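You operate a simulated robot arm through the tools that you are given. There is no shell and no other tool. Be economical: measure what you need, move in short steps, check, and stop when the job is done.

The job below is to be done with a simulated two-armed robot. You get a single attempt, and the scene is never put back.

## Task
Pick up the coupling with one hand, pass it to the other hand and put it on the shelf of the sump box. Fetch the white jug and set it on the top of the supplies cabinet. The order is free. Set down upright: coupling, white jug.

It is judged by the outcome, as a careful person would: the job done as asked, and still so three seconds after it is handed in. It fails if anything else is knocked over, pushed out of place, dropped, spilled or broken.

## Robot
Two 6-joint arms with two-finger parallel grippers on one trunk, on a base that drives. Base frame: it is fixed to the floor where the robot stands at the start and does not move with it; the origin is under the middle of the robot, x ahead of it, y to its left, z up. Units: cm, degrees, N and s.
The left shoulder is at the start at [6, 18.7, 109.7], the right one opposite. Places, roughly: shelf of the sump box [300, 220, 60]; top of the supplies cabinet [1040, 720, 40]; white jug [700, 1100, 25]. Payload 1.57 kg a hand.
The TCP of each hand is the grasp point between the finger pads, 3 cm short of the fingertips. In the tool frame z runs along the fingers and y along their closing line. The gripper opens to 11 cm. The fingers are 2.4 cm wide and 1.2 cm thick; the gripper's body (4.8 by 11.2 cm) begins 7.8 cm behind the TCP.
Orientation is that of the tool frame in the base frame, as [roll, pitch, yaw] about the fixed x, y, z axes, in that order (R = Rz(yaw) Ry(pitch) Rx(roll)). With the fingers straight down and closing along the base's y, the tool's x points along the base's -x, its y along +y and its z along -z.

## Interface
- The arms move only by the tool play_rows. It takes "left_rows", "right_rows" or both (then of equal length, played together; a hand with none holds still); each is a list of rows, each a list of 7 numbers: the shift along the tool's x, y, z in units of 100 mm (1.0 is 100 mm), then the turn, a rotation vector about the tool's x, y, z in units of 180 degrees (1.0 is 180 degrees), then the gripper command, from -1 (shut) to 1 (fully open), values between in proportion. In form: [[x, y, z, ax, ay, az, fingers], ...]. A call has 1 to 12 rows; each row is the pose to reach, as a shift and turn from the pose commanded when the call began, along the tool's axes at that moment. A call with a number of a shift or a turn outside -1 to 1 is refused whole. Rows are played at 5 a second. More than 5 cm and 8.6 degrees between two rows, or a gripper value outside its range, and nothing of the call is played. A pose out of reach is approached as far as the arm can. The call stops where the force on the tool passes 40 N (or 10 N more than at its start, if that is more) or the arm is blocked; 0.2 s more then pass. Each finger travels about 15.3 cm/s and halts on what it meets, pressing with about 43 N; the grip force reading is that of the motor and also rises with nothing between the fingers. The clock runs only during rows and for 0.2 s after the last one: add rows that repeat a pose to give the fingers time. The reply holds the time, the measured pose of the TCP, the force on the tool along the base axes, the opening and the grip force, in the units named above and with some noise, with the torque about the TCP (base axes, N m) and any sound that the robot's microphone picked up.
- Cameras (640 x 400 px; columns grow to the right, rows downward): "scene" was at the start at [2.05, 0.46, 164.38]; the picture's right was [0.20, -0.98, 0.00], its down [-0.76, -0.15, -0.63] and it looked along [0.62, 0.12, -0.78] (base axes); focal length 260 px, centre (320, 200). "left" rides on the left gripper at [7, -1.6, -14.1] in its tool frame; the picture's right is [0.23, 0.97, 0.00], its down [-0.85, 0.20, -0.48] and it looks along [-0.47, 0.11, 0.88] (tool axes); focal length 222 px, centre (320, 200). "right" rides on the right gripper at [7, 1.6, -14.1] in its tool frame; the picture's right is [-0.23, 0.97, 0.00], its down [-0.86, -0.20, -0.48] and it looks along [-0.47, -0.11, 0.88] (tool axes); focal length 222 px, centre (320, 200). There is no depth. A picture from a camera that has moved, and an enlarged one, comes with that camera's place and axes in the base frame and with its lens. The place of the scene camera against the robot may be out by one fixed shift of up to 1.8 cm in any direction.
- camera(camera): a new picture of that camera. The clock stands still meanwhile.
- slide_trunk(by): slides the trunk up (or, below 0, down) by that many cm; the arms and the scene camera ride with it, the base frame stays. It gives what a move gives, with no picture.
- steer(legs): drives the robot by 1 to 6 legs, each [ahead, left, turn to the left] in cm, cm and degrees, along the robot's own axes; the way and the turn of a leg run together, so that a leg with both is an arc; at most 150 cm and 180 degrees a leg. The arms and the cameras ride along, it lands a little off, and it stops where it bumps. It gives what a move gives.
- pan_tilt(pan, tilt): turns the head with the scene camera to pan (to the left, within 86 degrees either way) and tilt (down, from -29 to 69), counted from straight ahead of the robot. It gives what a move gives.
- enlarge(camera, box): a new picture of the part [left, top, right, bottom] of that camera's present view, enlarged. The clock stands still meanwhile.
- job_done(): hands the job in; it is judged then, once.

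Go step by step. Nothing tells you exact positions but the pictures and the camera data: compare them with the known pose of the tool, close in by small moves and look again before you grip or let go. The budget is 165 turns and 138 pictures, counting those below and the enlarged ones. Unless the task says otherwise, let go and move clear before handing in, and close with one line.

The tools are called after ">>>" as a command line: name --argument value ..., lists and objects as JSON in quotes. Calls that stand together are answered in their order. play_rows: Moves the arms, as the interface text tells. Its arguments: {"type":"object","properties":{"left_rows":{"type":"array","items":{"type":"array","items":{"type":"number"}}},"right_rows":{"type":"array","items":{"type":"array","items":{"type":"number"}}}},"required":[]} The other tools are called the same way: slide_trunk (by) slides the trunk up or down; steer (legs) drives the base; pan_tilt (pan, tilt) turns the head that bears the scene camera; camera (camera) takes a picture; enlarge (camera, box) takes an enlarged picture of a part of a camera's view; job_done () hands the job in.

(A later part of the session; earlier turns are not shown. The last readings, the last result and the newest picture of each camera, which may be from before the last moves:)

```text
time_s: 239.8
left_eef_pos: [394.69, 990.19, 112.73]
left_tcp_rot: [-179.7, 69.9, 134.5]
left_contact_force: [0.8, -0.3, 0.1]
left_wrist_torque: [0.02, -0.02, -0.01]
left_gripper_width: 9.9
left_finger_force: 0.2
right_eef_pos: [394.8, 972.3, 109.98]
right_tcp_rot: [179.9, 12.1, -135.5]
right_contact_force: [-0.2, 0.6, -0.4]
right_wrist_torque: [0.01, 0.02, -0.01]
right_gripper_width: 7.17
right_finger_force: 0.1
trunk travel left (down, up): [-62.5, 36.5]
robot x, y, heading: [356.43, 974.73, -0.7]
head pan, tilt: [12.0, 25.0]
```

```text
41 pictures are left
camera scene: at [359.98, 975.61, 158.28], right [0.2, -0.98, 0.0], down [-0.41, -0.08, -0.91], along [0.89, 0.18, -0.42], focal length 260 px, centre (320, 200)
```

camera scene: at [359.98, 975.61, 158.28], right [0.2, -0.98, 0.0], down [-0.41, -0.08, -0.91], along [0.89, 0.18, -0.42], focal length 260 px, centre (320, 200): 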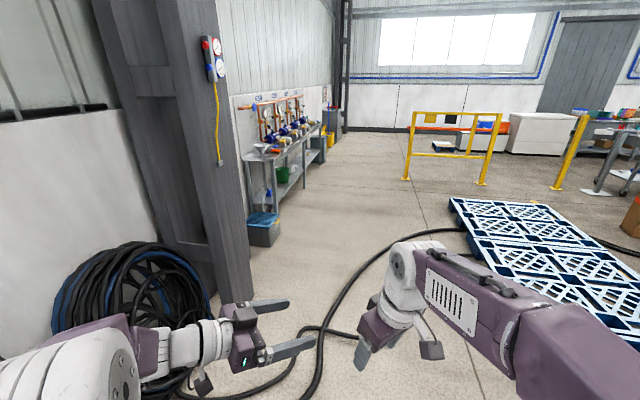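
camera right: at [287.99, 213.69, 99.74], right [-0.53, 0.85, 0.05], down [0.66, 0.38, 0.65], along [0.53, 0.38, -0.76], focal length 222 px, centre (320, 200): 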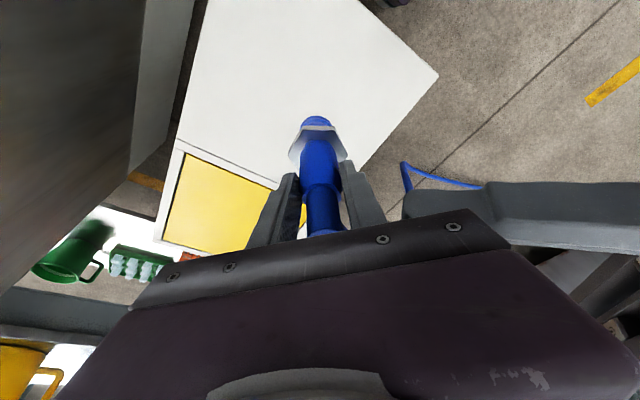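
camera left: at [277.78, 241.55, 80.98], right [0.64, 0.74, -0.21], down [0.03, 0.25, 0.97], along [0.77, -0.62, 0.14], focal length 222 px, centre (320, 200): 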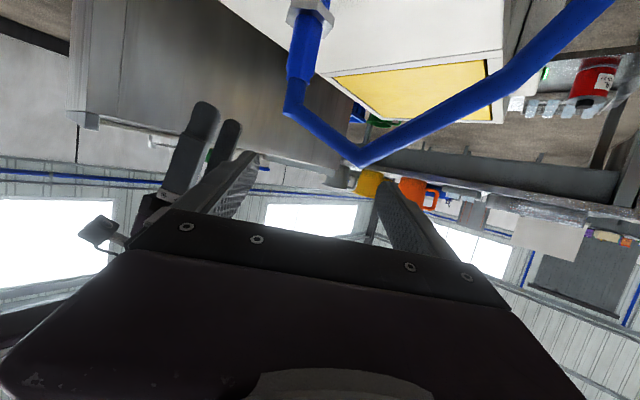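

>>> steer --legs '[[75, 0, 0], [75, 0, 0.8]]'

>>> pan_tilt --pan 35 --tilt 25

>>> camera --camera "scene"

```text
time_s: 247.5
left_eef_pos: [545.0, 989.15, 112.68]
left_tcp_rot: [-179.8, 70.0, 135.1]
left_contact_force: [-0.5, 0.2, -0.3]
left_wrist_torque: [0.0, 0.05, 0.03]
left_gripper_width: 9.88
left_finger_force: 0.0
right_eef_pos: [545.18, 971.2, 109.96]
right_tcp_rot: [179.9, 12.0, -135.1]
right_contact_force: [0.4, -0.4, 0.4]
right_wrist_torque: [0.01, 0.02, 0.0]
right_gripper_width: 7.14
right_finger_force: 0.0
trunk travel left (down, up): [-62.5, 36.5]
robot x, y, heading: [506.88, 973.33, -0.3]
head pan, tilt: [12.0, 25.0]
```

```text
time_s: 248.4
left_eef_pos: [544.96, 989.22, 112.63]
left_tcp_rot: [-179.8, 69.9, 135.1]
left_contact_force: [-0.9, 0.5, 0.2]
left_wrist_torque: [0.02, -0.01, -0.02]
left_gripper_width: 9.9
left_finger_force: 0.0
right_eef_pos: [545.11, 971.23, 109.9]
right_tcp_rot: [179.9, 12.0, -135.0]
right_contact_force: [-0.3, -0.1, -0.5]
right_wrist_torque: [0.0, 0.02, 0.03]
right_gripper_width: 7.16
right_finger_force: 0.1
trunk travel left (down, up): [-62.5, 36.5]
robot x, y, heading: [506.8, 973.49, -0.1]
head pan, tilt: [35.0, 25.0]
```

```text
40 pictures are left
camera scene: at [508.92, 977.49, 158.28], right [0.57, -0.82, 0.0], down [-0.35, -0.24, -0.91], along [0.74, 0.52, -0.42], focal length 260 px, centre (320, 200)
```

scene: 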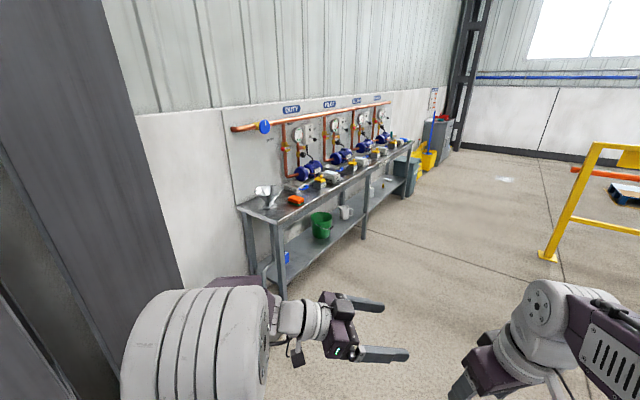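

The hose crossing worked. I see white vessels on the lower shelf near the green bucket; zooming.

>>> enlarge --camera "scene" --box '[270, 150, 430, 270]'

```text
3.33 times, centred on (350, 210) of scene
camera zoom: at [508.92, 977.49, 158.28], right [0.57, -0.82, 0.0], down [-0.35, -0.24, -0.91], along [0.74, 0.52, -0.42], focal length 866 px, centre (220, 167)
```

zoom: 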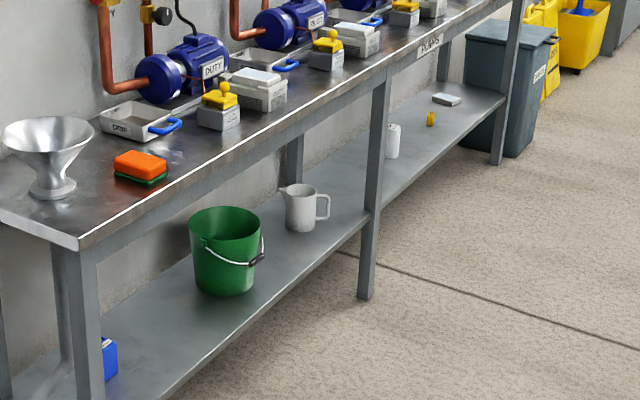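

The white jug (≈10 cm wide, 15 tall, handle toward the front right) stands on the bench's lower shelf at ≈[721,1096]. I drive in front of it, turn to face it and look closer.

>>> steer --legs '[[110, 0, 0], [115, 0, 0], [0, 0, 90]]'

>>> pan_tilt --pan 0 --tilt 45

>>> camera --camera "scene"

```text
time_s: 263.2
left_eef_pos: [713.58, 1010.06, 112.62]
left_tcp_rot: [-179.7, 69.9, -134.8]
left_contact_force: [0.4, -0.1, -0.7]
left_wrist_torque: [0.02, -0.02, 0.01]
left_gripper_width: 9.89
left_finger_force: 0.2
right_eef_pos: [731.53, 1010.38, 109.92]
right_tcp_rot: [179.9, 11.9, -44.9]
right_contact_force: [0.4, 0.6, 0.5]
right_wrist_torque: [0.0, -0.02, -0.02]
right_gripper_width: 7.14
right_finger_force: 0.0
trunk travel left (down, up): [-62.5, 36.5]
robot x, y, heading: [729.64, 972.17, 90.1]
head pan, tilt: [35.0, 25.0]
```

```text
time_s: 264.3
left_eef_pos: [713.64, 1010.19, 112.59]
left_tcp_rot: [-179.7, 69.8, -134.8]
left_contact_force: [0.5, 0.3, 1.1]
left_wrist_torque: [-0.02, 0.01, -0.01]
left_gripper_width: 9.91
left_finger_force: 0.1
right_eef_pos: [731.56, 1010.45, 109.83]
right_tcp_rot: [179.8, 11.9, -44.8]
right_contact_force: [-0.2, 1.1, 0.4]
right_wrist_torque: [0.02, 0.05, 0.0]
right_gripper_width: 7.18
right_finger_force: 0.0
trunk travel left (down, up): [-62.5, 36.5]
robot x, y, heading: [729.5, 972.04, 90.1]
head pan, tilt: [0.0, 45.0]
```

```text
38 pictures are left
camera scene: at [730.09, 973.11, 155.22], right [1.0, 0.0, 0.0], down [0.0, -0.71, -0.71], along [0.0, 0.71, -0.71], focal length 260 px, centre (320, 200)
```

scene: 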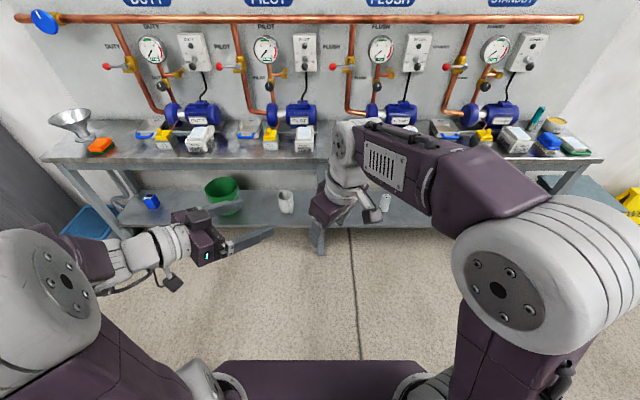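

>>> enlarge --camera "scene" --box '[255, 175, 345, 255]'

```text
5.00 times, centred on (300, 215) of scene
camera zoom: at [730.09, 973.11, 155.22], right [1.0, 0.0, 0.0], down [0.0, -0.71, -0.71], along [0.0, 0.71, -0.71], focal length 1299 px, centre (420, 125)
```

zoom: 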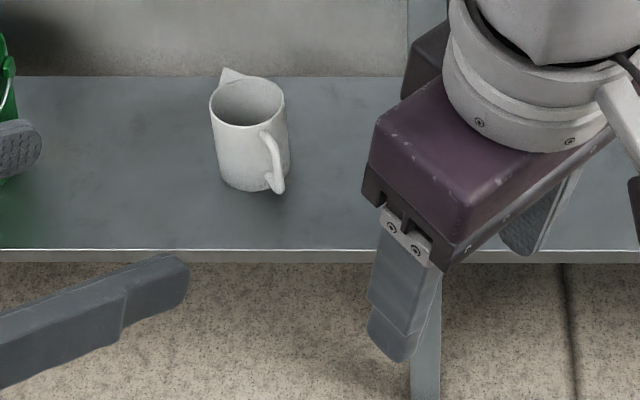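

The jug is an empty open mug at ≈[707,1093], handle to the front right. I'll grip its left rim wall with the left hand from the front, tilted 50° down; first I turn the left hand and tuck the right hand back.

>>> play_rows --left_rows '[[0, 0, 0, 0, 0.045, 0, 0.8], [0, 0, 0, 0, 0.09, 0, 0.8], [0, 0, 0, 0, 0.135, 0, 0.8], [0, 0, 0, 0, 0.18, 0, 0.8], [0, 0, 0, 0, 0.225, 0, 0.8], [0, 0, 0, 0, 0.27, 0, 0.8], [0, 0, 0, 0, 0.315, 0, 0.8], [0, 0, 0, 0, 0.35, 0, 0.8], [0, 0, 0, 0, 0.389, 0, 0.8]]' --right_rows '[[0.2, 0, -0.1, 0, 0, 0, 0.3], [0.4, 0, -0.2, 0, 0, 0, 0.3], [0.6, 0, -0.3, 0, 0, 0, 0.3], [0.8, 0, -0.4, 0, 0, 0, 0.3], [1.0, 0, -0.5, 0, 0, 0, 0.3], [1.0, 0, -0.5, 0, 0, 0, 0.3], [1.0, 0, -0.5, 0, 0, 0, 0.3], [1.0, 0, -0.5, 0, 0, 0, 0.3], [1.0, 0, -0.5, 0, 0, 0, 0.3]]'

>>> play_rows --left_rows '[[0, 0, 0, 0, 0, -0.045, 0.8], [0, 0, 0, 0, 0, -0.09, 0.8], [0, 0, 0, 0, 0, -0.135, 0.8], [0, 0, 0, 0, 0, -0.18, 0.8], [0, 0, 0, 0, 0, -0.22, 0.8], [0, 0, 0, 0, 0, -0.25, 0.8]]' --right_rows '[[0.2, 0, 0, 0, 0, 0, 0.3], [0.4, 0, 0, 0, 0, 0, 0.3], [0.6, 0, 0, 0, 0, 0, 0.3], [0.8, 0, 0, 0, 0, 0, 0.3], [0.8, 0, 0, 0, 0, 0, 0.3], [0.8, 0, 0, 0, 0, 0, 0.3]]'

>>> play_rows --left_rows '[[0, 0, 0, 0, -0.045, 0, 0.8], [0, 0, 0, 0, -0.09, 0, 0.8], [0, 0, 0, 0, -0.135, 0, 0.8], [0, 0, 0, 0, -0.18, 0, 0.8], [0, 0, 0, 0, -0.222, 0, 0.8], [0, 0, 0, 0, -0.222, 0, 0.8]]'

>>> camera --camera "scene"

```text
time_s: 266.3
left_eef_pos: [713.72, 1010.23, 112.59]
left_tcp_rot: [-179.9, -0.3, -134.9]
left_contact_force: [-0.3, 0.7, 0.1]
left_wrist_torque: [-0.01, 0.01, 0.02]
left_gripper_width: 9.87
left_finger_force: 0.1
right_eef_pos: [739.2, 1002.89, 112.69]
right_tcp_rot: [179.9, 12.0, -44.7]
right_contact_force: [-0.5, 0.5, 0.5]
right_wrist_torque: [0.02, 0.0, -0.01]
right_gripper_width: 7.17
right_finger_force: 0.0
trunk travel left (down, up): [-62.5, 36.5]
robot x, y, heading: [729.1, 972.24, 90.4]
head pan, tilt: [0.0, 45.0]
```

```text
time_s: 267.7
left_eef_pos: [713.63, 1010.04, 112.62]
left_tcp_rot: [180.0, -0.1, -89.9]
left_contact_force: [0.2, 0.1, -0.1]
left_wrist_torque: [0.0, -0.03, 0.0]
left_gripper_width: 9.89
left_finger_force: 0.0
right_eef_pos: [744.81, 1001.06, 110.5]
right_tcp_rot: [179.9, 11.9, -44.8]
right_contact_force: [0.6, 0.2, 0.1]
right_wrist_torque: [0.0, -0.01, 0.0]
right_gripper_width: 7.15
right_finger_force: 0.1
right hand out of reach, approached as far as the arm can: row 2, 3, 4, 5, 6
trunk travel left (down, up): [-62.5, 36.5]
robot x, y, heading: [729.79, 971.96, 90.4]
head pan, tilt: [0.0, 45.0]
```

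```text
time_s: 269.1
left_eef_pos: [713.9, 1011.91, 112.11]
left_tcp_rot: [180.0, 39.9, -89.9]
left_contact_force: [0.7, 0.5, 0.7]
left_wrist_torque: [0.02, -0.02, 0.03]
left_gripper_width: 9.9
left_finger_force: 0.1
left hand out of reach, approached as far as the arm can: row 5, 6
right_eef_pos: [744.76, 1001.07, 110.64]
right_tcp_rot: [179.8, 11.9, -44.8]
right_contact_force: [0.2, -0.4, 0.2]
right_wrist_torque: [0.0, 0.04, -0.03]
right_gripper_width: 7.16
right_finger_force: 0.0
trunk travel left (down, up): [-62.5, 36.5]
robot x, y, heading: [729.51, 971.8, 90.0]
head pan, tilt: [0.0, 45.0]
```

```text
36 pictures are left
camera scene: at [730.1, 973.06, 155.22], right [1.0, 0.0, 0.0], down [0.0, -0.71, -0.71], along [0.0, 0.71, -0.71], focal length 260 px, centre (320, 200)
```

scene: 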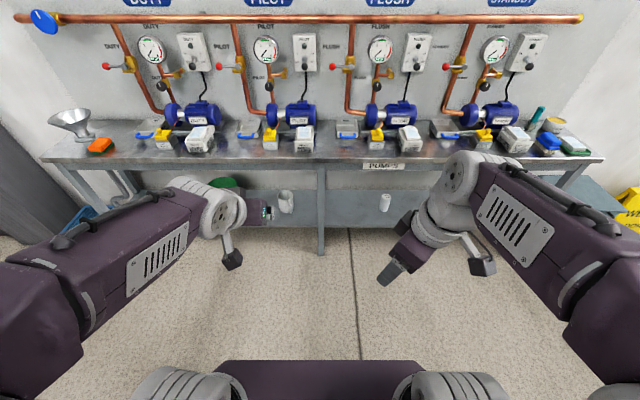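

>>> play_rows --left_rows '[[-0.25, 0, 0.21, 0, 0, 0, 0.8], [-0.5, 0, 0.42, 0, 0, 0, 0.8], [-0.75, 0, 0.63, 0, 0, 0, 0.8], [-1.0, 0, 0.84, 0, 0, 0, 0.8], [-1.0, 0, 0.84, 0, 0, 0, 0.8]]' --right_rows '[[0.2, -0.22, -0.05, 0, 0, 0, 0.3], [0.4, -0.43, -0.1, 0, 0, 0, 0.3], [0.6, -0.64, -0.13, 0, 0, 0, 0.3], [0.83, -0.85, -0.18, 0, 0, 0, 0.3], [0.83, -0.85, -0.18, 0, 0, 0, 0.3]]'

>>> slide_trunk --by -58

>>> camera --camera "scene"

```text
time_s: 270.3
left_eef_pos: [713.89, 1025.04, 112.18]
left_tcp_rot: [179.9, 40.0, -90.1]
left_contact_force: [-0.4, -1.5, -0.1]
left_wrist_torque: [0.01, -0.02, 0.02]
left_gripper_width: 9.93
left_finger_force: 0.0
right_eef_pos: [756.78, 1001.05, 110.7]
right_tcp_rot: [-179.9, 12.0, -44.8]
right_contact_force: [0.2, -0.2, 0.4]
right_wrist_torque: [0.0, -0.02, 0.03]
right_gripper_width: 7.17
right_finger_force: 0.0
trunk travel left (down, up): [-62.5, 36.5]
robot x, y, heading: [729.29, 972.11, 89.9]
head pan, tilt: [0.0, 45.0]
```

```text
refused: -58 is not a number from -40 to 40
```

```text
35 pictures are left
camera scene: at [730.04, 972.95, 155.22], right [1.0, 0.0, 0.0], down [0.0, -0.71, -0.71], along [0.0, 0.71, -0.71], focal length 260 px, centre (320, 200)
```

scene: 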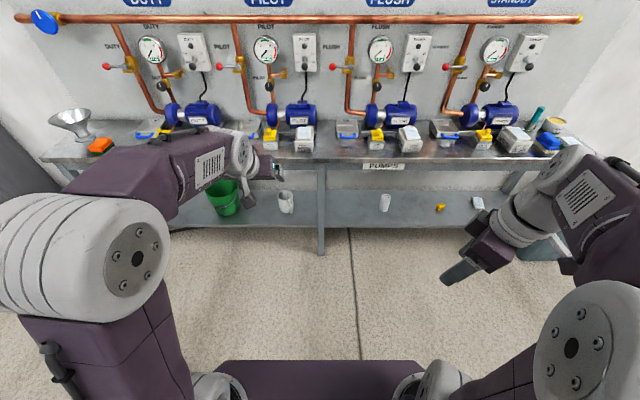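

>>> slide_trunk --by -40

>>> slide_trunk --by -20

>>> play_rows --left_rows '[[0.16, 0, 0.19, 0, 0, 0, 0.8], [0.32, 0, 0.38, 0, 0, 0, 0.8], [0.48, 0, 0.575, 0, 0, 0, 0.8], [0.64, 0, 0.766, 0, 0, 0, 0.8], [0.77, 0, 0.92, 0, 0, 0, 0.8], [0.77, 0, 0.92, 0, 0, 0, 0.8]]'

>>> steer --legs '[[0, 13, 0], [35, 0, 0]]'

>>> camera --camera "scene"

>>> camera --camera "left"

```text
time_s: 274.1
left_eef_pos: [713.86, 1025.12, 72.02]
left_tcp_rot: [179.9, 39.8, -90.0]
left_contact_force: [0.3, 0.4, 0.2]
left_wrist_torque: [-0.02, 0.0, 0.02]
left_gripper_width: 9.9
left_finger_force: 0.0
right_eef_pos: [756.71, 1001.21, 70.81]
right_tcp_rot: [180.0, 12.0, -44.8]
right_contact_force: [-0.7, -0.9, -0.3]
right_wrist_torque: [0.01, -0.02, 0.01]
right_gripper_width: 7.14
right_finger_force: 0.1
trunk travel left (down, up): [-22.5, 76.5]
robot x, y, heading: [729.68, 971.71, 90.2]
head pan, tilt: [0.0, 45.0]
```

```text
time_s: 276.3
left_eef_pos: [713.99, 1025.18, 52.13]
left_tcp_rot: [-179.9, 39.7, -90.1]
left_contact_force: [0.8, -0.3, -0.2]
left_wrist_torque: [-0.01, 0.03, -0.04]
left_gripper_width: 9.89
left_finger_force: 0.1
right_eef_pos: [756.8, 1001.14, 50.7]
right_tcp_rot: [179.8, 12.1, -44.8]
right_contact_force: [-0.1, 0.1, 0.3]
right_wrist_torque: [-0.02, 0.02, -0.01]
right_gripper_width: 7.14
right_finger_force: 0.0
trunk travel left (down, up): [-2.5, 96.5]
robot x, y, heading: [729.48, 972.37, 90.0]
head pan, tilt: [0.0, 45.0]
```

```text
time_s: 277.7
left_eef_pos: [713.93, 1025.09, 39.92]
left_tcp_rot: [-180.0, 39.8, -90.0]
left_contact_force: [0.5, -0.6, 0.1]
left_wrist_torque: [-0.01, -0.02, 0.0]
left_gripper_width: 9.9
left_finger_force: 0.0
left hand out of reach, approached as far as the arm can: row 5
right_eef_pos: [756.81, 1001.08, 50.66]
right_tcp_rot: [179.8, 12.0, -44.8]
right_contact_force: [0.0, 0.0, -0.2]
right_wrist_torque: [-0.03, -0.01, 0.02]
right_gripper_width: 7.14
right_finger_force: 0.0
trunk travel left (down, up): [-2.5, 96.5]
robot x, y, heading: [729.63, 971.77, 90.3]
head pan, tilt: [0.0, 45.0]
```

```text
time_s: 280.8
left_eef_pos: [700.9, 1060.06, 39.97]
left_tcp_rot: [180.0, 39.7, -90.1]
left_contact_force: [-0.2, 0.4, -0.2]
left_wrist_torque: [0.04, 0.0, -0.02]
left_gripper_width: 9.91
left_finger_force: 0.0
right_eef_pos: [743.72, 1036.01, 50.66]
right_tcp_rot: [179.9, 11.9, -45.0]
right_contact_force: [0.6, 0.1, -0.6]
right_wrist_torque: [0.0, -0.01, 0.0]
right_gripper_width: 7.15
right_finger_force: 0.1
trunk travel left (down, up): [-2.5, 96.5]
robot x, y, heading: [716.97, 1007.29, 90.4]
head pan, tilt: [0.0, 45.0]
```

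```text
34 pictures are left
camera scene: at [717.05, 1008.03, 95.22], right [1.0, 0.0, 0.0], down [0.0, -0.71, -0.71], along [0.0, 0.71, -0.71], focal length 260 px, centre (320, 200)
```

scene: 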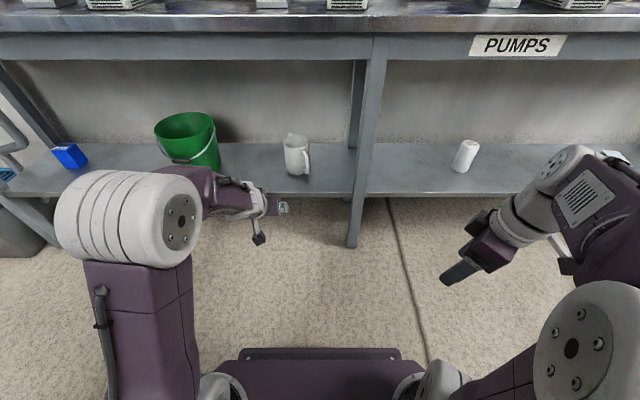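

```text
33 pictures are left
camera left: at [702.53, 1045.6, 46.47], right [-0.97, -0.17, -0.15], down [-0.2, 0.35, 0.92], along [-0.11, 0.92, -0.38], focal length 222 px, centre (320, 200)
```

left: 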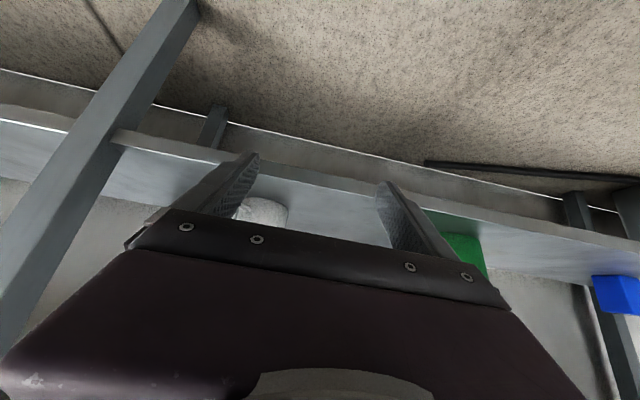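

The shelf is actually at z≈32.5, so the jug stands at ≈[708.5,1086], rim at z≈47. I raise the trunk, shift right and approach to above the front rim.

>>> slide_trunk --by 14

>>> play_rows --left_rows '[[0, -0.15, 0, 0, 0, 0, 0.3], [0, -0.32, 0, 0, 0, 0, 0.09], [0, -0.32, 0, 0, 0, 0, 0.09]]'

>>> steer --legs '[[16, 0, 0]]'

>>> camera --camera "left"

>>> enlarge --camera "scene" --box '[200, 80, 400, 240]'

```text
time_s: 282.5
left_eef_pos: [700.94, 1060.11, 53.97]
left_tcp_rot: [-180.0, 39.8, -90.1]
left_contact_force: [-0.1, 0.3, 0.9]
left_wrist_torque: [0.03, 0.0, -0.02]
left_gripper_width: 9.9
left_finger_force: 0.0
right_eef_pos: [743.85, 1035.97, 64.56]
right_tcp_rot: [179.8, 12.0, -44.9]
right_contact_force: [-0.3, 0.9, -0.1]
right_wrist_torque: [0.01, 0.02, 0.01]
right_gripper_width: 7.14
right_finger_force: 0.0
trunk travel left (down, up): [-16.5, 82.5]
robot x, y, heading: [716.6, 1007.17, 90.0]
head pan, tilt: [0.0, 45.0]
```

```text
time_s: 283.3
left_eef_pos: [704.27, 1060.09, 54.09]
left_tcp_rot: [-180.0, 39.8, -90.1]
left_contact_force: [0.0, 0.3, -0.1]
left_wrist_torque: [0.01, 0.0, -0.01]
left_gripper_width: 6.0
left_finger_force: 0.0
right_eef_pos: [743.77, 1036.03, 64.74]
right_tcp_rot: [179.8, 12.0, -44.9]
right_contact_force: [-0.6, 0.7, 0.3]
right_wrist_torque: [0.02, 0.02, 0.01]
right_gripper_width: 7.16
right_finger_force: 0.1
trunk travel left (down, up): [-16.5, 82.5]
robot x, y, heading: [716.43, 1007.07, 90.0]
head pan, tilt: [0.0, 45.0]
```

```text
time_s: 284.7
left_eef_pos: [704.3, 1075.88, 53.92]
left_tcp_rot: [180.0, 39.8, -90.1]
left_contact_force: [-0.2, -0.3, -0.7]
left_wrist_torque: [0.0, 0.0, -0.02]
left_gripper_width: 5.98
left_finger_force: 0.1
right_eef_pos: [743.77, 1052.06, 64.72]
right_tcp_rot: [179.9, 12.0, -44.8]
right_contact_force: [0.0, -0.5, 0.3]
right_wrist_torque: [0.01, 0.02, 0.02]
right_gripper_width: 7.15
right_finger_force: 0.1
trunk travel left (down, up): [-16.5, 82.5]
robot x, y, heading: [716.42, 1023.27, 89.8]
head pan, tilt: [0.0, 45.0]
```

```text
32 pictures are left
camera left: at [705.81, 1061.57, 60.45], right [-0.97, -0.17, -0.15], down [-0.2, 0.35, 0.92], along [-0.11, 0.92, -0.38], focal length 222 px, centre (320, 200)
```

left: 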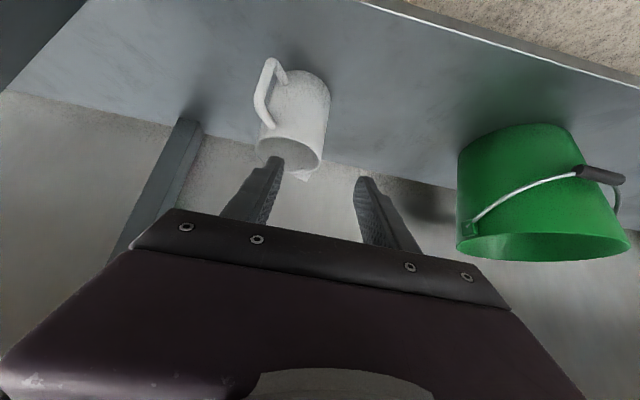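

```text
2.50 times, centred on (300, 160) of scene
camera zoom: at [717.06, 1024.03, 109.22], right [1.0, 0.0, 0.0], down [0.0, -0.71, -0.71], along [0.0, 0.71, -0.71], focal length 649 px, centre (370, 300)
```

zoom: 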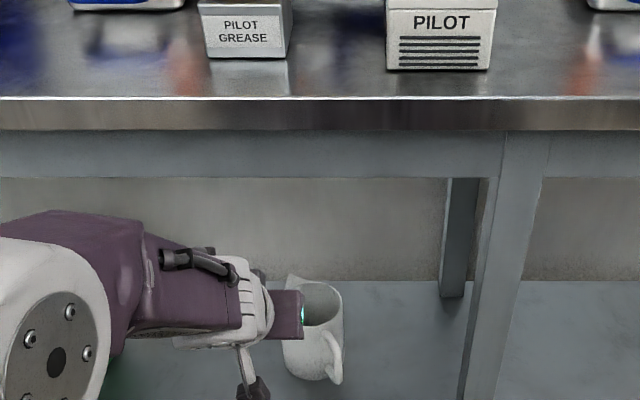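

The jug's left wall is centred between the fingers. I slide in along the finger axis, 8 cm first, and check.

>>> play_rows --left_rows '[[-0.077, 0.06, 0.2, 0, 0, 0, 0.09], [-0.077, 0.06, 0.45, 0, 0, 0, 0.09], [-0.077, 0.06, 0.7, 0, 0, 0, 0.09], [-0.077, 0.06, 0.9, 0, 0, 0, 0.09], [-0.077, 0.06, 0.9, 0, 0, 0, 0.09]]'

>>> enlarge --camera "left" --box '[160, 20, 480, 260]'

```text
time_s: 285.9
left_eef_pos: [703.56, 1082.37, 47.75]
left_tcp_rot: [-180.0, 39.9, -90.1]
left_contact_force: [0.1, -0.5, 0.3]
left_wrist_torque: [-0.02, -0.01, -0.01]
left_gripper_width: 6.0
left_finger_force: 0.0
right_eef_pos: [743.79, 1051.92, 64.55]
right_tcp_rot: [180.0, 12.0, -44.9]
right_contact_force: [-0.3, 0.5, -0.2]
right_wrist_torque: [0.0, 0.02, 0.03]
right_gripper_width: 7.16
right_finger_force: 0.1
trunk travel left (down, up): [-16.5, 82.5]
robot x, y, heading: [716.44, 1022.88, 90.2]
head pan, tilt: [0.0, 45.0]
```

```text
1.67 times, centred on (320, 140) of left
camera zoom: at [705.24, 1067.89, 54.02], right [-0.97, -0.17, -0.15], down [-0.2, 0.35, 0.91], along [-0.11, 0.92, -0.38], focal length 370 px, centre (320, 300)
```

zoom: 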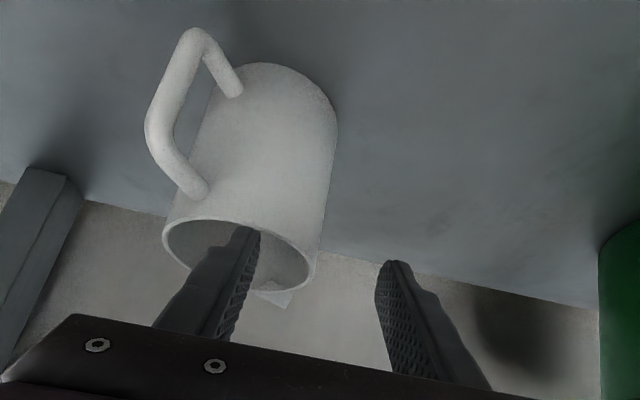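

>>> play_rows --left_rows '[[0, 0, 0.2, 0, 0, 0, 0.09], [0, 0, 0.4, 0, 0, 0, 0.09], [0, 0, 0.53, 0, 0, 0, 0.09], [0, 0, 0.53, 0, 0, 0, 0.09]]'

>>> enlarge --camera "left" --box '[160, 20, 480, 260]'

```text
time_s: 286.4
left_eef_pos: [703.72, 1084.61, 46.66]
left_tcp_rot: [-179.9, 41.2, -89.8]
left_contact_force: [0.2, -5.5, 21.2]
left_wrist_torque: [0.17, -0.68, -0.15]
left_gripper_width: 6.04
left_finger_force: 0.1
right_eef_pos: [743.76, 1051.86, 64.74]
right_tcp_rot: [-180.0, 12.1, -44.9]
right_contact_force: [0.1, 0.2, -1.0]
right_wrist_torque: [0.01, 0.01, 0.0]
right_gripper_width: 7.16
right_finger_force: 0.1
trunk travel left (down, up): [-16.5, 82.5]
robot x, y, heading: [716.56, 1022.96, 89.8]
head pan, tilt: [0.0, 45.0]
stopped in row 2 (left hand): the force on the tool passed its limit at 51 N (the readings are from after the stop); the commanded pose is now the measured one
```

```text
1.67 times, centred on (320, 140) of left
camera zoom: at [705.27, 1070.01, 52.77], right [-0.97, -0.17, -0.15], down [-0.2, 0.33, 0.92], along [-0.11, 0.93, -0.35], focal length 370 px, centre (320, 300)
```

zoom: 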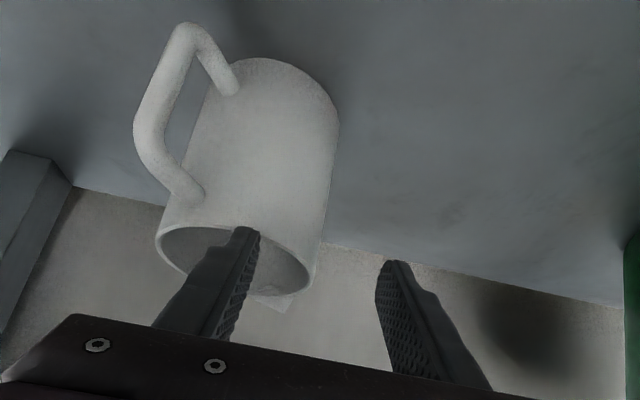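

The inner fingertip touched the front rim, so the jug is ~3 cm farther than assumed. I back off, shift forward 2 cm on a higher line and check before going in.

>>> play_rows --left_rows '[[0, 0, -0.25, 0, -0.006, 0, 0.09], [-0.08, 0, -0.18, 0, -0.006, 0, 0.09], [-0.154, 0, -0.12, 0, -0.006, 0, 0.09], [-0.154, 0, -0.12, 0, -0.006, 0, 0.09]]'

>>> enlarge --camera "left" --box '[160, 20, 480, 260]'

```text
time_s: 287.4
left_eef_pos: [703.67, 1084.73, 48.21]
left_tcp_rot: [-179.9, 41.7, -89.9]
left_contact_force: [-0.4, 0.8, 0.0]
left_wrist_torque: [0.03, -0.02, -0.02]
left_gripper_width: 5.99
left_finger_force: 0.1
right_eef_pos: [743.74, 1052.0, 64.63]
right_tcp_rot: [179.9, 12.1, -44.9]
right_contact_force: [-0.2, 0.6, 0.6]
right_wrist_torque: [0.0, 0.0, -0.02]
right_gripper_width: 7.15
right_finger_force: 0.1
trunk travel left (down, up): [-16.5, 82.5]
robot x, y, heading: [716.49, 1022.91, 90.1]
head pan, tilt: [0.0, 45.0]
```

```text
1.67 times, centred on (320, 140) of left
camera zoom: at [705.21, 1070.24, 54.02], right [-0.97, -0.17, -0.15], down [-0.2, 0.32, 0.93], along [-0.11, 0.93, -0.35], focal length 370 px, centre (320, 300)
```

zoom: 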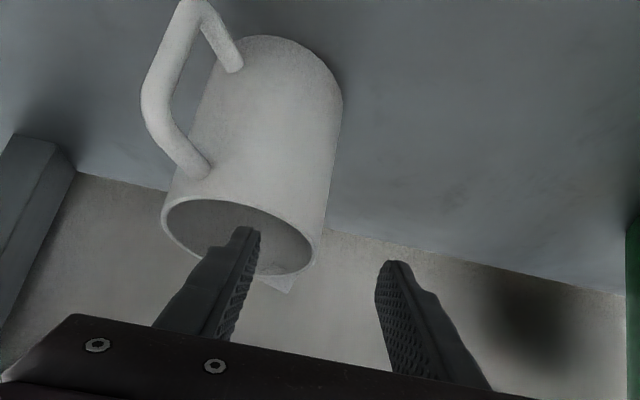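

>>> play_rows --left_rows '[[-0.05, 0, 0.15, 0, 0, 0, 0.09], [-0.06, 0, 0.3, 0, 0, 0, 0.09], [-0.06, 0, 0.45, 0, 0, 0, 0.09], [-0.06, 0, 0.55, 0, 0, 0, 0.09]]'

>>> enlarge --camera "left" --box '[160, 20, 480, 260]'

```text
time_s: 288.4
left_eef_pos: [703.76, 1089.02, 44.28]
left_tcp_rot: [-179.8, 41.7, -89.9]
left_contact_force: [-0.2, -0.7, -0.5]
left_wrist_torque: [-0.01, -0.02, -0.01]
left_gripper_width: 5.99
left_finger_force: 0.0
right_eef_pos: [743.81, 1051.91, 64.62]
right_tcp_rot: [179.9, 12.0, -44.8]
right_contact_force: [-0.5, -0.4, 0.4]
right_wrist_torque: [0.02, 0.04, 0.0]
right_gripper_width: 7.15
right_finger_force: 0.1
trunk travel left (down, up): [-16.5, 82.5]
robot x, y, heading: [716.49, 1022.66, 89.7]
head pan, tilt: [0.0, 45.0]
```

```text
1.67 times, centred on (320, 140) of left
camera zoom: at [705.25, 1074.34, 50.28], right [-0.97, -0.17, -0.15], down [-0.2, 0.32, 0.93], along [-0.11, 0.93, -0.35], focal length 370 px, centre (320, 300)
```

zoom: 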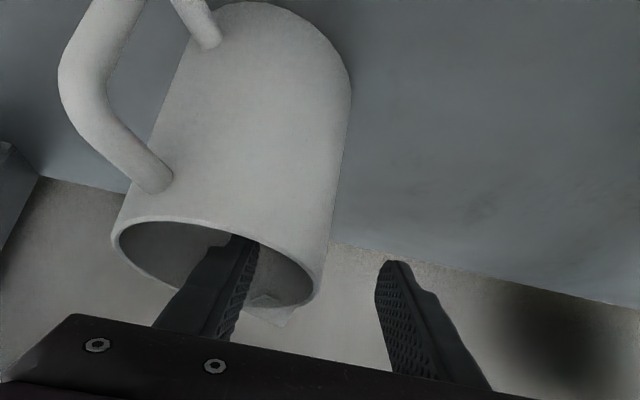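

>>> play_rows --left_rows '[[-0.02, 0, 0.1, 0, 0, 0, 0.09], [-0.04, 0, 0.2, 0, 0, 0, 0.09], [-0.04, 0, 0.2, 0, 0, 0, 0.09]]'

>>> enlarge --camera "left" --box '[160, 20, 480, 260]'

```text
time_s: 289.2
left_eef_pos: [703.64, 1090.53, 43.13]
left_tcp_rot: [-179.9, 41.8, -89.9]
left_contact_force: [-0.4, -0.5, 0.6]
left_wrist_torque: [0.0, 0.02, 0.02]
left_gripper_width: 6.0
left_finger_force: 0.1
right_eef_pos: [743.83, 1052.06, 64.66]
right_tcp_rot: [179.9, 12.0, -44.8]
right_contact_force: [-0.3, -0.9, -0.9]
right_wrist_torque: [0.0, 0.0, 0.03]
right_gripper_width: 7.12
right_finger_force: 0.0
trunk travel left (down, up): [-16.5, 82.5]
robot x, y, heading: [716.57, 1022.78, 90.3]
head pan, tilt: [0.0, 45.0]
```

```text
1.67 times, centred on (320, 140) of left
camera zoom: at [705.23, 1075.97, 49.13], right [-0.97, -0.17, -0.15], down [-0.2, 0.32, 0.93], along [-0.11, 0.93, -0.34], focal length 370 px, centre (320, 300)
```

zoom: 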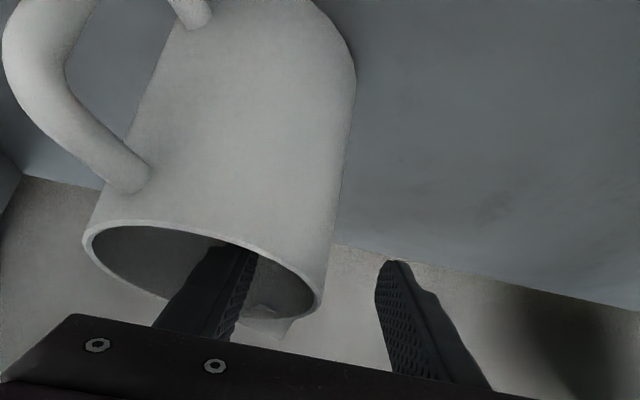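

The inner finger is inside the rim and the wall is centred. I close slowly.

>>> play_rows --left_rows '[[0, 0, 0, 0, 0, 0, -0.3], [0, 0, 0, 0, 0, 0, -0.6], [0, 0, 0, 0, 0, 0, -1], [0, 0, 0, 0, 0, 0, -1], [0, 0, 0, 0, 0, 0, -1]]'

>>> enlarge --camera "left" --box '[160, 20, 480, 260]'

```text
time_s: 290.4
left_eef_pos: [703.57, 1090.67, 43.18]
left_tcp_rot: [-179.8, 41.8, -89.9]
left_contact_force: [0.8, 0.1, 3.9]
left_wrist_torque: [-0.25, -0.25, -0.02]
left_gripper_width: 1.2
left_finger_force: 30.0
right_eef_pos: [743.75, 1051.95, 64.66]
right_tcp_rot: [180.0, 12.0, -44.9]
right_contact_force: [0.1, -0.7, 0.7]
right_wrist_torque: [-0.02, 0.02, 0.0]
right_gripper_width: 7.15
right_finger_force: 0.0
trunk travel left (down, up): [-16.5, 82.5]
robot x, y, heading: [716.41, 1022.82, 90.1]
head pan, tilt: [0.0, 45.0]
```

```text
1.67 times, centred on (320, 140) of left
camera zoom: at [705.26, 1075.94, 49.19], right [-0.97, -0.17, -0.15], down [-0.2, 0.32, 0.93], along [-0.11, 0.93, -0.34], focal length 370 px, centre (320, 300)
```

zoom: 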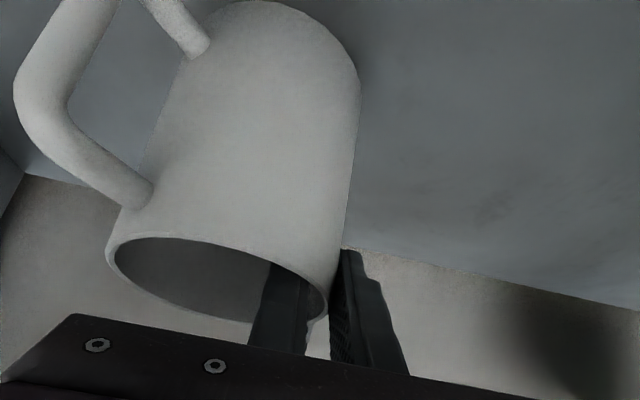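

>>> play_rows --left_rows '[[0, 0, 0, 0, 0, 0, -1], [0, 0, 0, 0, 0, 0, -1]]'

>>> slide_trunk --by 4

>>> camera --camera "left"

>>> enlarge --camera "scene" --box '[200, 80, 400, 240]'

```text
time_s: 291.0
left_eef_pos: [703.58, 1090.6, 43.4]
left_tcp_rot: [-179.8, 41.8, -89.9]
left_contact_force: [1.7, -0.9, 5.7]
left_wrist_torque: [-0.26, -0.3, 0.07]
left_gripper_width: 1.18
left_finger_force: 29.2
right_eef_pos: [743.82, 1051.87, 64.57]
right_tcp_rot: [179.9, 12.0, -44.9]
right_contact_force: [-0.7, -0.2, -0.4]
right_wrist_torque: [-0.03, 0.0, 0.01]
right_gripper_width: 7.13
right_finger_force: 0.1
trunk travel left (down, up): [-16.5, 82.5]
robot x, y, heading: [716.44, 1023.07, 90.2]
head pan, tilt: [0.0, 45.0]
```

```text
time_s: 291.9
left_eef_pos: [703.72, 1090.58, 47.08]
left_tcp_rot: [-179.9, 41.7, -89.9]
left_contact_force: [0.2, -0.1, -0.5]
left_wrist_torque: [0.0, 0.02, -0.05]
left_gripper_width: 1.21
left_finger_force: 29.1
right_eef_pos: [743.69, 1051.97, 68.71]
right_tcp_rot: [179.9, 11.9, -44.9]
right_contact_force: [0.6, -0.2, -0.2]
right_wrist_torque: [-0.04, 0.01, -0.02]
right_gripper_width: 7.15
right_finger_force: 0.0
trunk travel left (down, up): [-20.5, 78.5]
robot x, y, heading: [716.29, 1022.57, 90.1]
head pan, tilt: [0.0, 45.0]
```

```text
24 pictures are left
camera left: at [705.23, 1075.96, 53.1], right [-0.97, -0.17, -0.15], down [-0.2, 0.32, 0.93], along [-0.11, 0.93, -0.35], focal length 222 px, centre (320, 200)
```

left: 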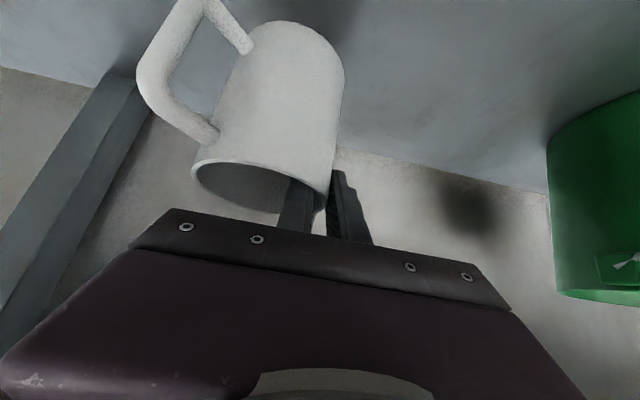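

```text
2.50 times, centred on (300, 160) of scene
camera zoom: at [717.05, 1024.04, 113.22], right [1.0, 0.0, 0.0], down [0.0, -0.71, -0.71], along [0.0, 0.71, -0.71], focal length 649 px, centre (370, 300)
```

zoom: 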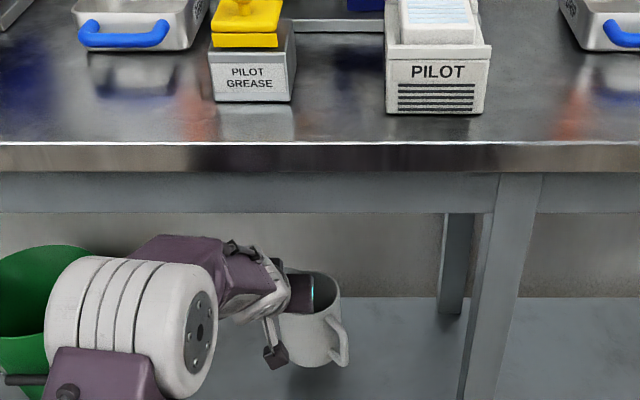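

The jug is lifted clear and upright. I back straight out.

>>> steer --legs '[[-50, 0, 0]]'

>>> slide_trunk --by 20

>>> enlarge --camera "scene" --box '[140, 60, 460, 260]'

```text
time_s: 294.8
left_eef_pos: [703.76, 1040.94, 47.18]
left_tcp_rot: [-179.9, 41.8, -90.0]
left_contact_force: [0.4, 0.2, -1.0]
left_wrist_torque: [0.01, 0.05, -0.01]
left_gripper_width: 1.2
left_finger_force: 28.9
right_eef_pos: [743.7, 1002.15, 68.69]
right_tcp_rot: [179.9, 12.0, -45.0]
right_contact_force: [0.2, -0.4, 0.2]
right_wrist_torque: [0.02, -0.01, -0.04]
right_gripper_width: 7.15
right_finger_force: 0.0
trunk travel left (down, up): [-20.5, 78.5]
robot x, y, heading: [716.57, 973.31, 89.9]
head pan, tilt: [0.0, 45.0]
```

```text
time_s: 297.0
left_eef_pos: [703.74, 1040.96, 67.12]
left_tcp_rot: [-180.0, 41.6, -90.1]
left_contact_force: [-0.3, 0.4, -1.2]
left_wrist_torque: [0.02, 0.03, -0.02]
left_gripper_width: 1.21
left_finger_force: 29.6
right_eef_pos: [743.68, 1002.24, 88.73]
right_tcp_rot: [179.9, 12.1, -45.0]
right_contact_force: [0.7, -1.2, 0.0]
right_wrist_torque: [-0.03, 0.0, 0.0]
right_gripper_width: 7.14
right_finger_force: 0.1
trunk travel left (down, up): [-40.5, 58.5]
robot x, y, heading: [716.28, 973.12, 90.0]
head pan, tilt: [0.0, 45.0]
```

```text
2.00 times, centred on (300, 160) of scene
camera zoom: at [717.01, 974.35, 133.21], right [1.0, 0.0, 0.0], down [0.0, -0.71, -0.71], along [0.0, 0.71, -0.71], focal length 520 px, centre (360, 280)
```

zoom: 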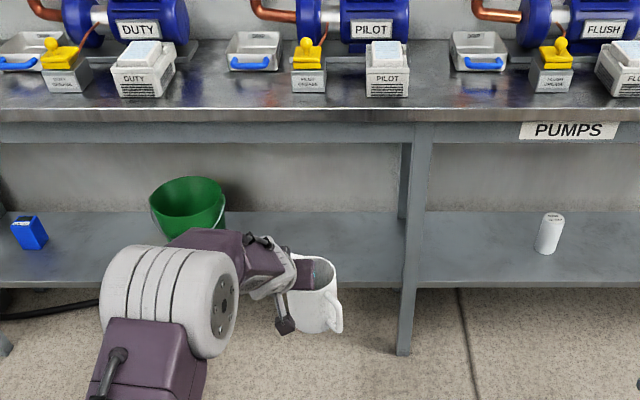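

Jug secure. I turn to face +x and look toward the cabinet.

>>> steer --legs '[[0, 0, -90], [110, 0, 0]]'

>>> pan_tilt --pan -45 --tilt 25

>>> camera --camera "scene"

```text
time_s: 306.4
left_eef_pos: [894.35, 985.87, 67.14]
left_tcp_rot: [-179.9, 41.6, -179.9]
left_contact_force: [-0.2, 0.0, -1.5]
left_wrist_torque: [0.08, 0.07, -0.03]
left_gripper_width: 0.77
left_finger_force: 27.8
right_eef_pos: [855.59, 945.7, 88.73]
right_tcp_rot: [179.9, 12.0, -134.9]
right_contact_force: [0.6, -0.2, -0.4]
right_wrist_torque: [-0.06, 0.03, -0.04]
right_gripper_width: 7.11
right_finger_force: 0.1
trunk travel left (down, up): [-40.5, 58.5]
robot x, y, heading: [826.77, 973.5, -0.2]
head pan, tilt: [0.0, 45.0]
```

```text
time_s: 307.6
left_eef_pos: [894.29, 985.86, 67.19]
left_tcp_rot: [-179.8, 41.7, -179.9]
left_contact_force: [-0.4, 1.0, -0.1]
left_wrist_torque: [0.08, 0.0, -0.01]
left_gripper_width: 0.75
left_finger_force: 27.2
right_eef_pos: [855.71, 945.75, 88.69]
right_tcp_rot: [180.0, 12.1, -134.9]
right_contact_force: [0.0, 0.6, 0.6]
right_wrist_torque: [0.03, 0.05, -0.01]
right_gripper_width: 7.16
right_finger_force: 0.1
trunk travel left (down, up): [-40.5, 58.5]
robot x, y, heading: [826.39, 972.91, -0.0]
head pan, tilt: [-45.0, 25.0]
```

```text
21 pictures are left
camera scene: at [827.73, 965.48, 136.27], right [-0.71, -0.71, 0.0], down [-0.3, 0.3, -0.91], along [0.64, -0.64, -0.42], focal length 260 px, centre (320, 200)
```

scene: 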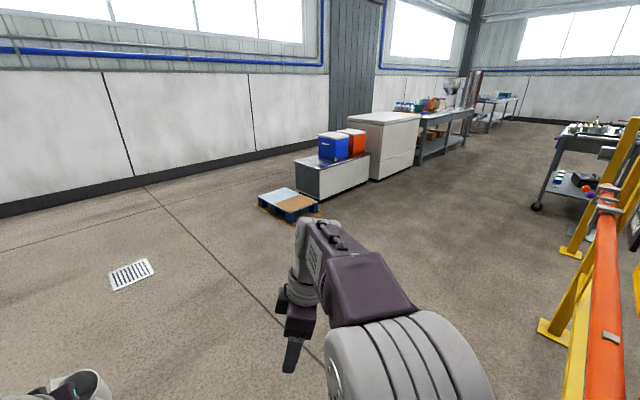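

The grip width changed from 1.2 to 0.76, so the jug may have shifted; I check it at once.

>>> camera --camera "left"

>>> enlarge --camera "scene" --box '[250, 110, 430, 230]'

```text
20 pictures are left
camera left: at [879.67, 984.21, 73.12], right [-0.17, 0.97, -0.15], down [0.32, 0.2, 0.93], along [0.93, 0.11, -0.35], focal length 222 px, centre (320, 200)
```

left: 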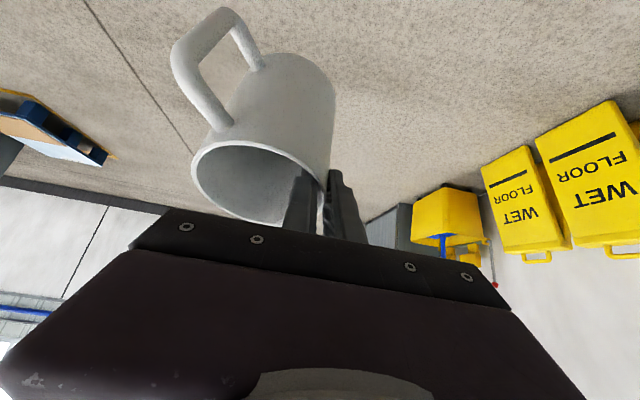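

```text
3.33 times, centred on (340, 170) of scene
camera zoom: at [827.73, 965.48, 136.27], right [-0.71, -0.71, 0.0], down [-0.3, 0.3, -0.91], along [0.64, -0.64, -0.42], focal length 866 px, centre (253, 300)
```

zoom: 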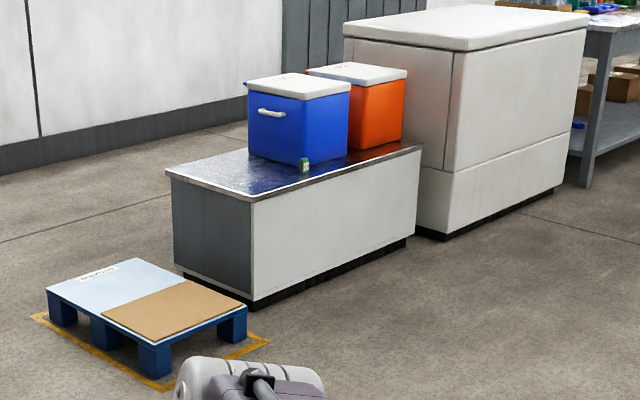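

The jug swung about 15° in the grip during the turn (mouth toward the robot); I'll compensate before placing. The cabinet's free top area is around [1056,743] at z≈40; I drive there.

>>> steer --legs '[[114, 0, 0], [0, -120, 0], [0, -118, 0]]'

>>> pan_tilt --pan 0 --tilt 40

>>> camera --camera "scene"

>>> camera --camera "left"

```text
time_s: 324.6
left_eef_pos: [1007.03, 747.13, 67.27]
left_tcp_rot: [-179.9, 41.7, 179.5]
left_contact_force: [-0.5, -0.3, -2.1]
left_wrist_torque: [0.06, 0.04, -0.01]
left_gripper_width: 0.62
left_finger_force: 26.6
right_eef_pos: [968.07, 707.49, 88.68]
right_tcp_rot: [179.8, 11.9, -135.5]
right_contact_force: [1.3, 0.1, 0.0]
right_wrist_torque: [-0.02, -0.01, 0.02]
right_gripper_width: 7.15
right_finger_force: 0.0
trunk travel left (down, up): [-40.5, 58.5]
robot x, y, heading: [939.19, 734.98, -0.4]
head pan, tilt: [-45.0, 25.0]
```

```text
time_s: 325.8
left_eef_pos: [1006.93, 747.24, 67.17]
left_tcp_rot: [-179.9, 41.7, 179.5]
left_contact_force: [0.1, 0.6, 0.1]
left_wrist_torque: [0.05, 0.03, -0.02]
left_gripper_width: 0.63
left_finger_force: 25.5
right_eef_pos: [967.98, 707.47, 88.53]
right_tcp_rot: [-180.0, 12.0, -135.4]
right_contact_force: [0.2, -0.6, -0.6]
right_wrist_torque: [0.01, 0.0, 0.03]
right_gripper_width: 7.14
right_finger_force: 0.1
trunk travel left (down, up): [-40.5, 58.5]
robot x, y, heading: [939.27, 735.15, -0.4]
head pan, tilt: [0.0, 40.0]
```

```text
18 pictures are left
camera scene: at [942.3, 733.95, 133.95], right [-0.01, -1.0, 0.0], down [-0.64, 0.01, -0.77], along [0.77, -0.01, -0.64], focal length 260 px, centre (320, 200)
```

scene: 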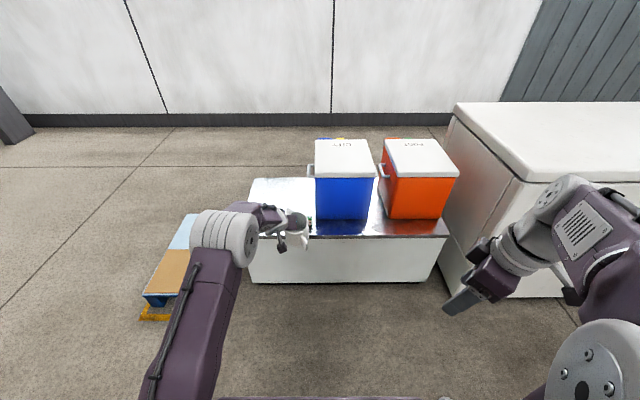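

```text
17 pictures are left
camera left: at [992.36, 745.73, 73.12], right [-0.16, 0.97, -0.15], down [0.32, 0.2, 0.93], along [0.93, 0.1, -0.35], focal length 222 px, centre (320, 200)
```

left: 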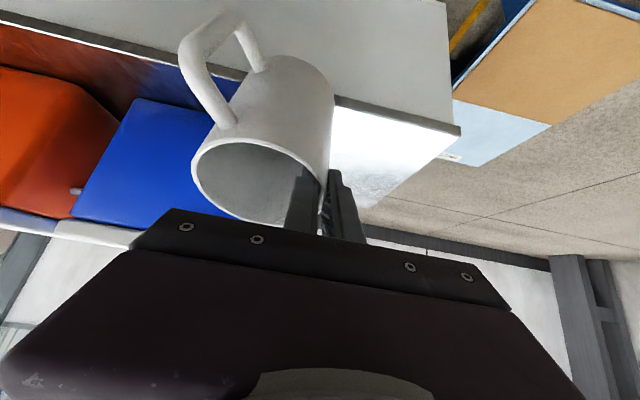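

The free strip of the top is y≈742–770, x≈1027–1073, so the jug centre should go near [1048,757]. I zoom on the jug to measure its tilt.

>>> enlarge --camera "left" --box '[160, 0, 400, 240]'

>>> enlarge --camera "scene" --box '[260, 190, 330, 260]'

```text
1.67 times, centred on (280, 120) of left
camera zoom: at [992.36, 745.73, 73.12], right [-0.16, 0.97, -0.15], down [0.32, 0.2, 0.93], along [0.93, 0.1, -0.35], focal length 370 px, centre (387, 333)
```

zoom: 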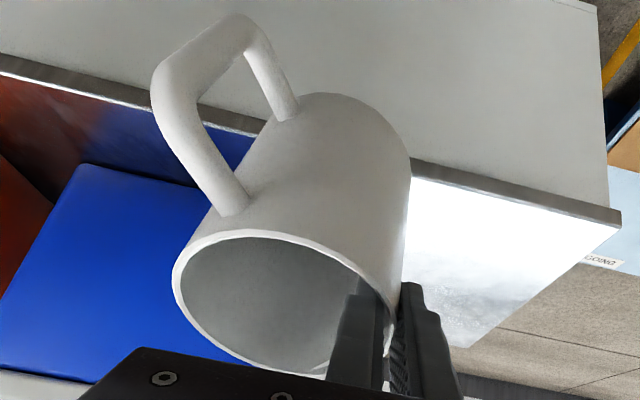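

```text
5.71 times, centred on (295, 225) of scene
camera zoom: at [942.3, 733.95, 133.95], right [-0.01, -1.0, 0.0], down [-0.64, 0.01, -0.77], along [0.77, -0.01, -0.64], focal length 1484 px, centre (463, 57)
```

zoom: 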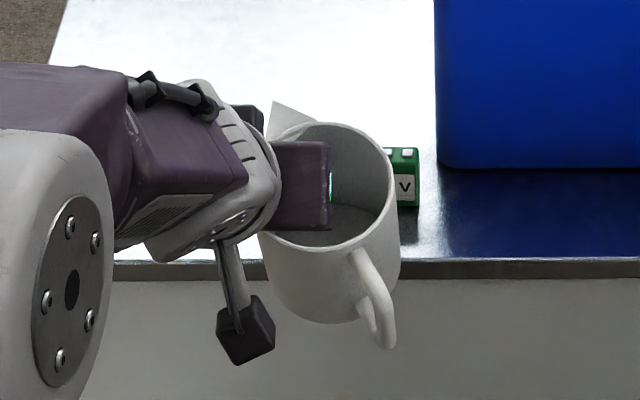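

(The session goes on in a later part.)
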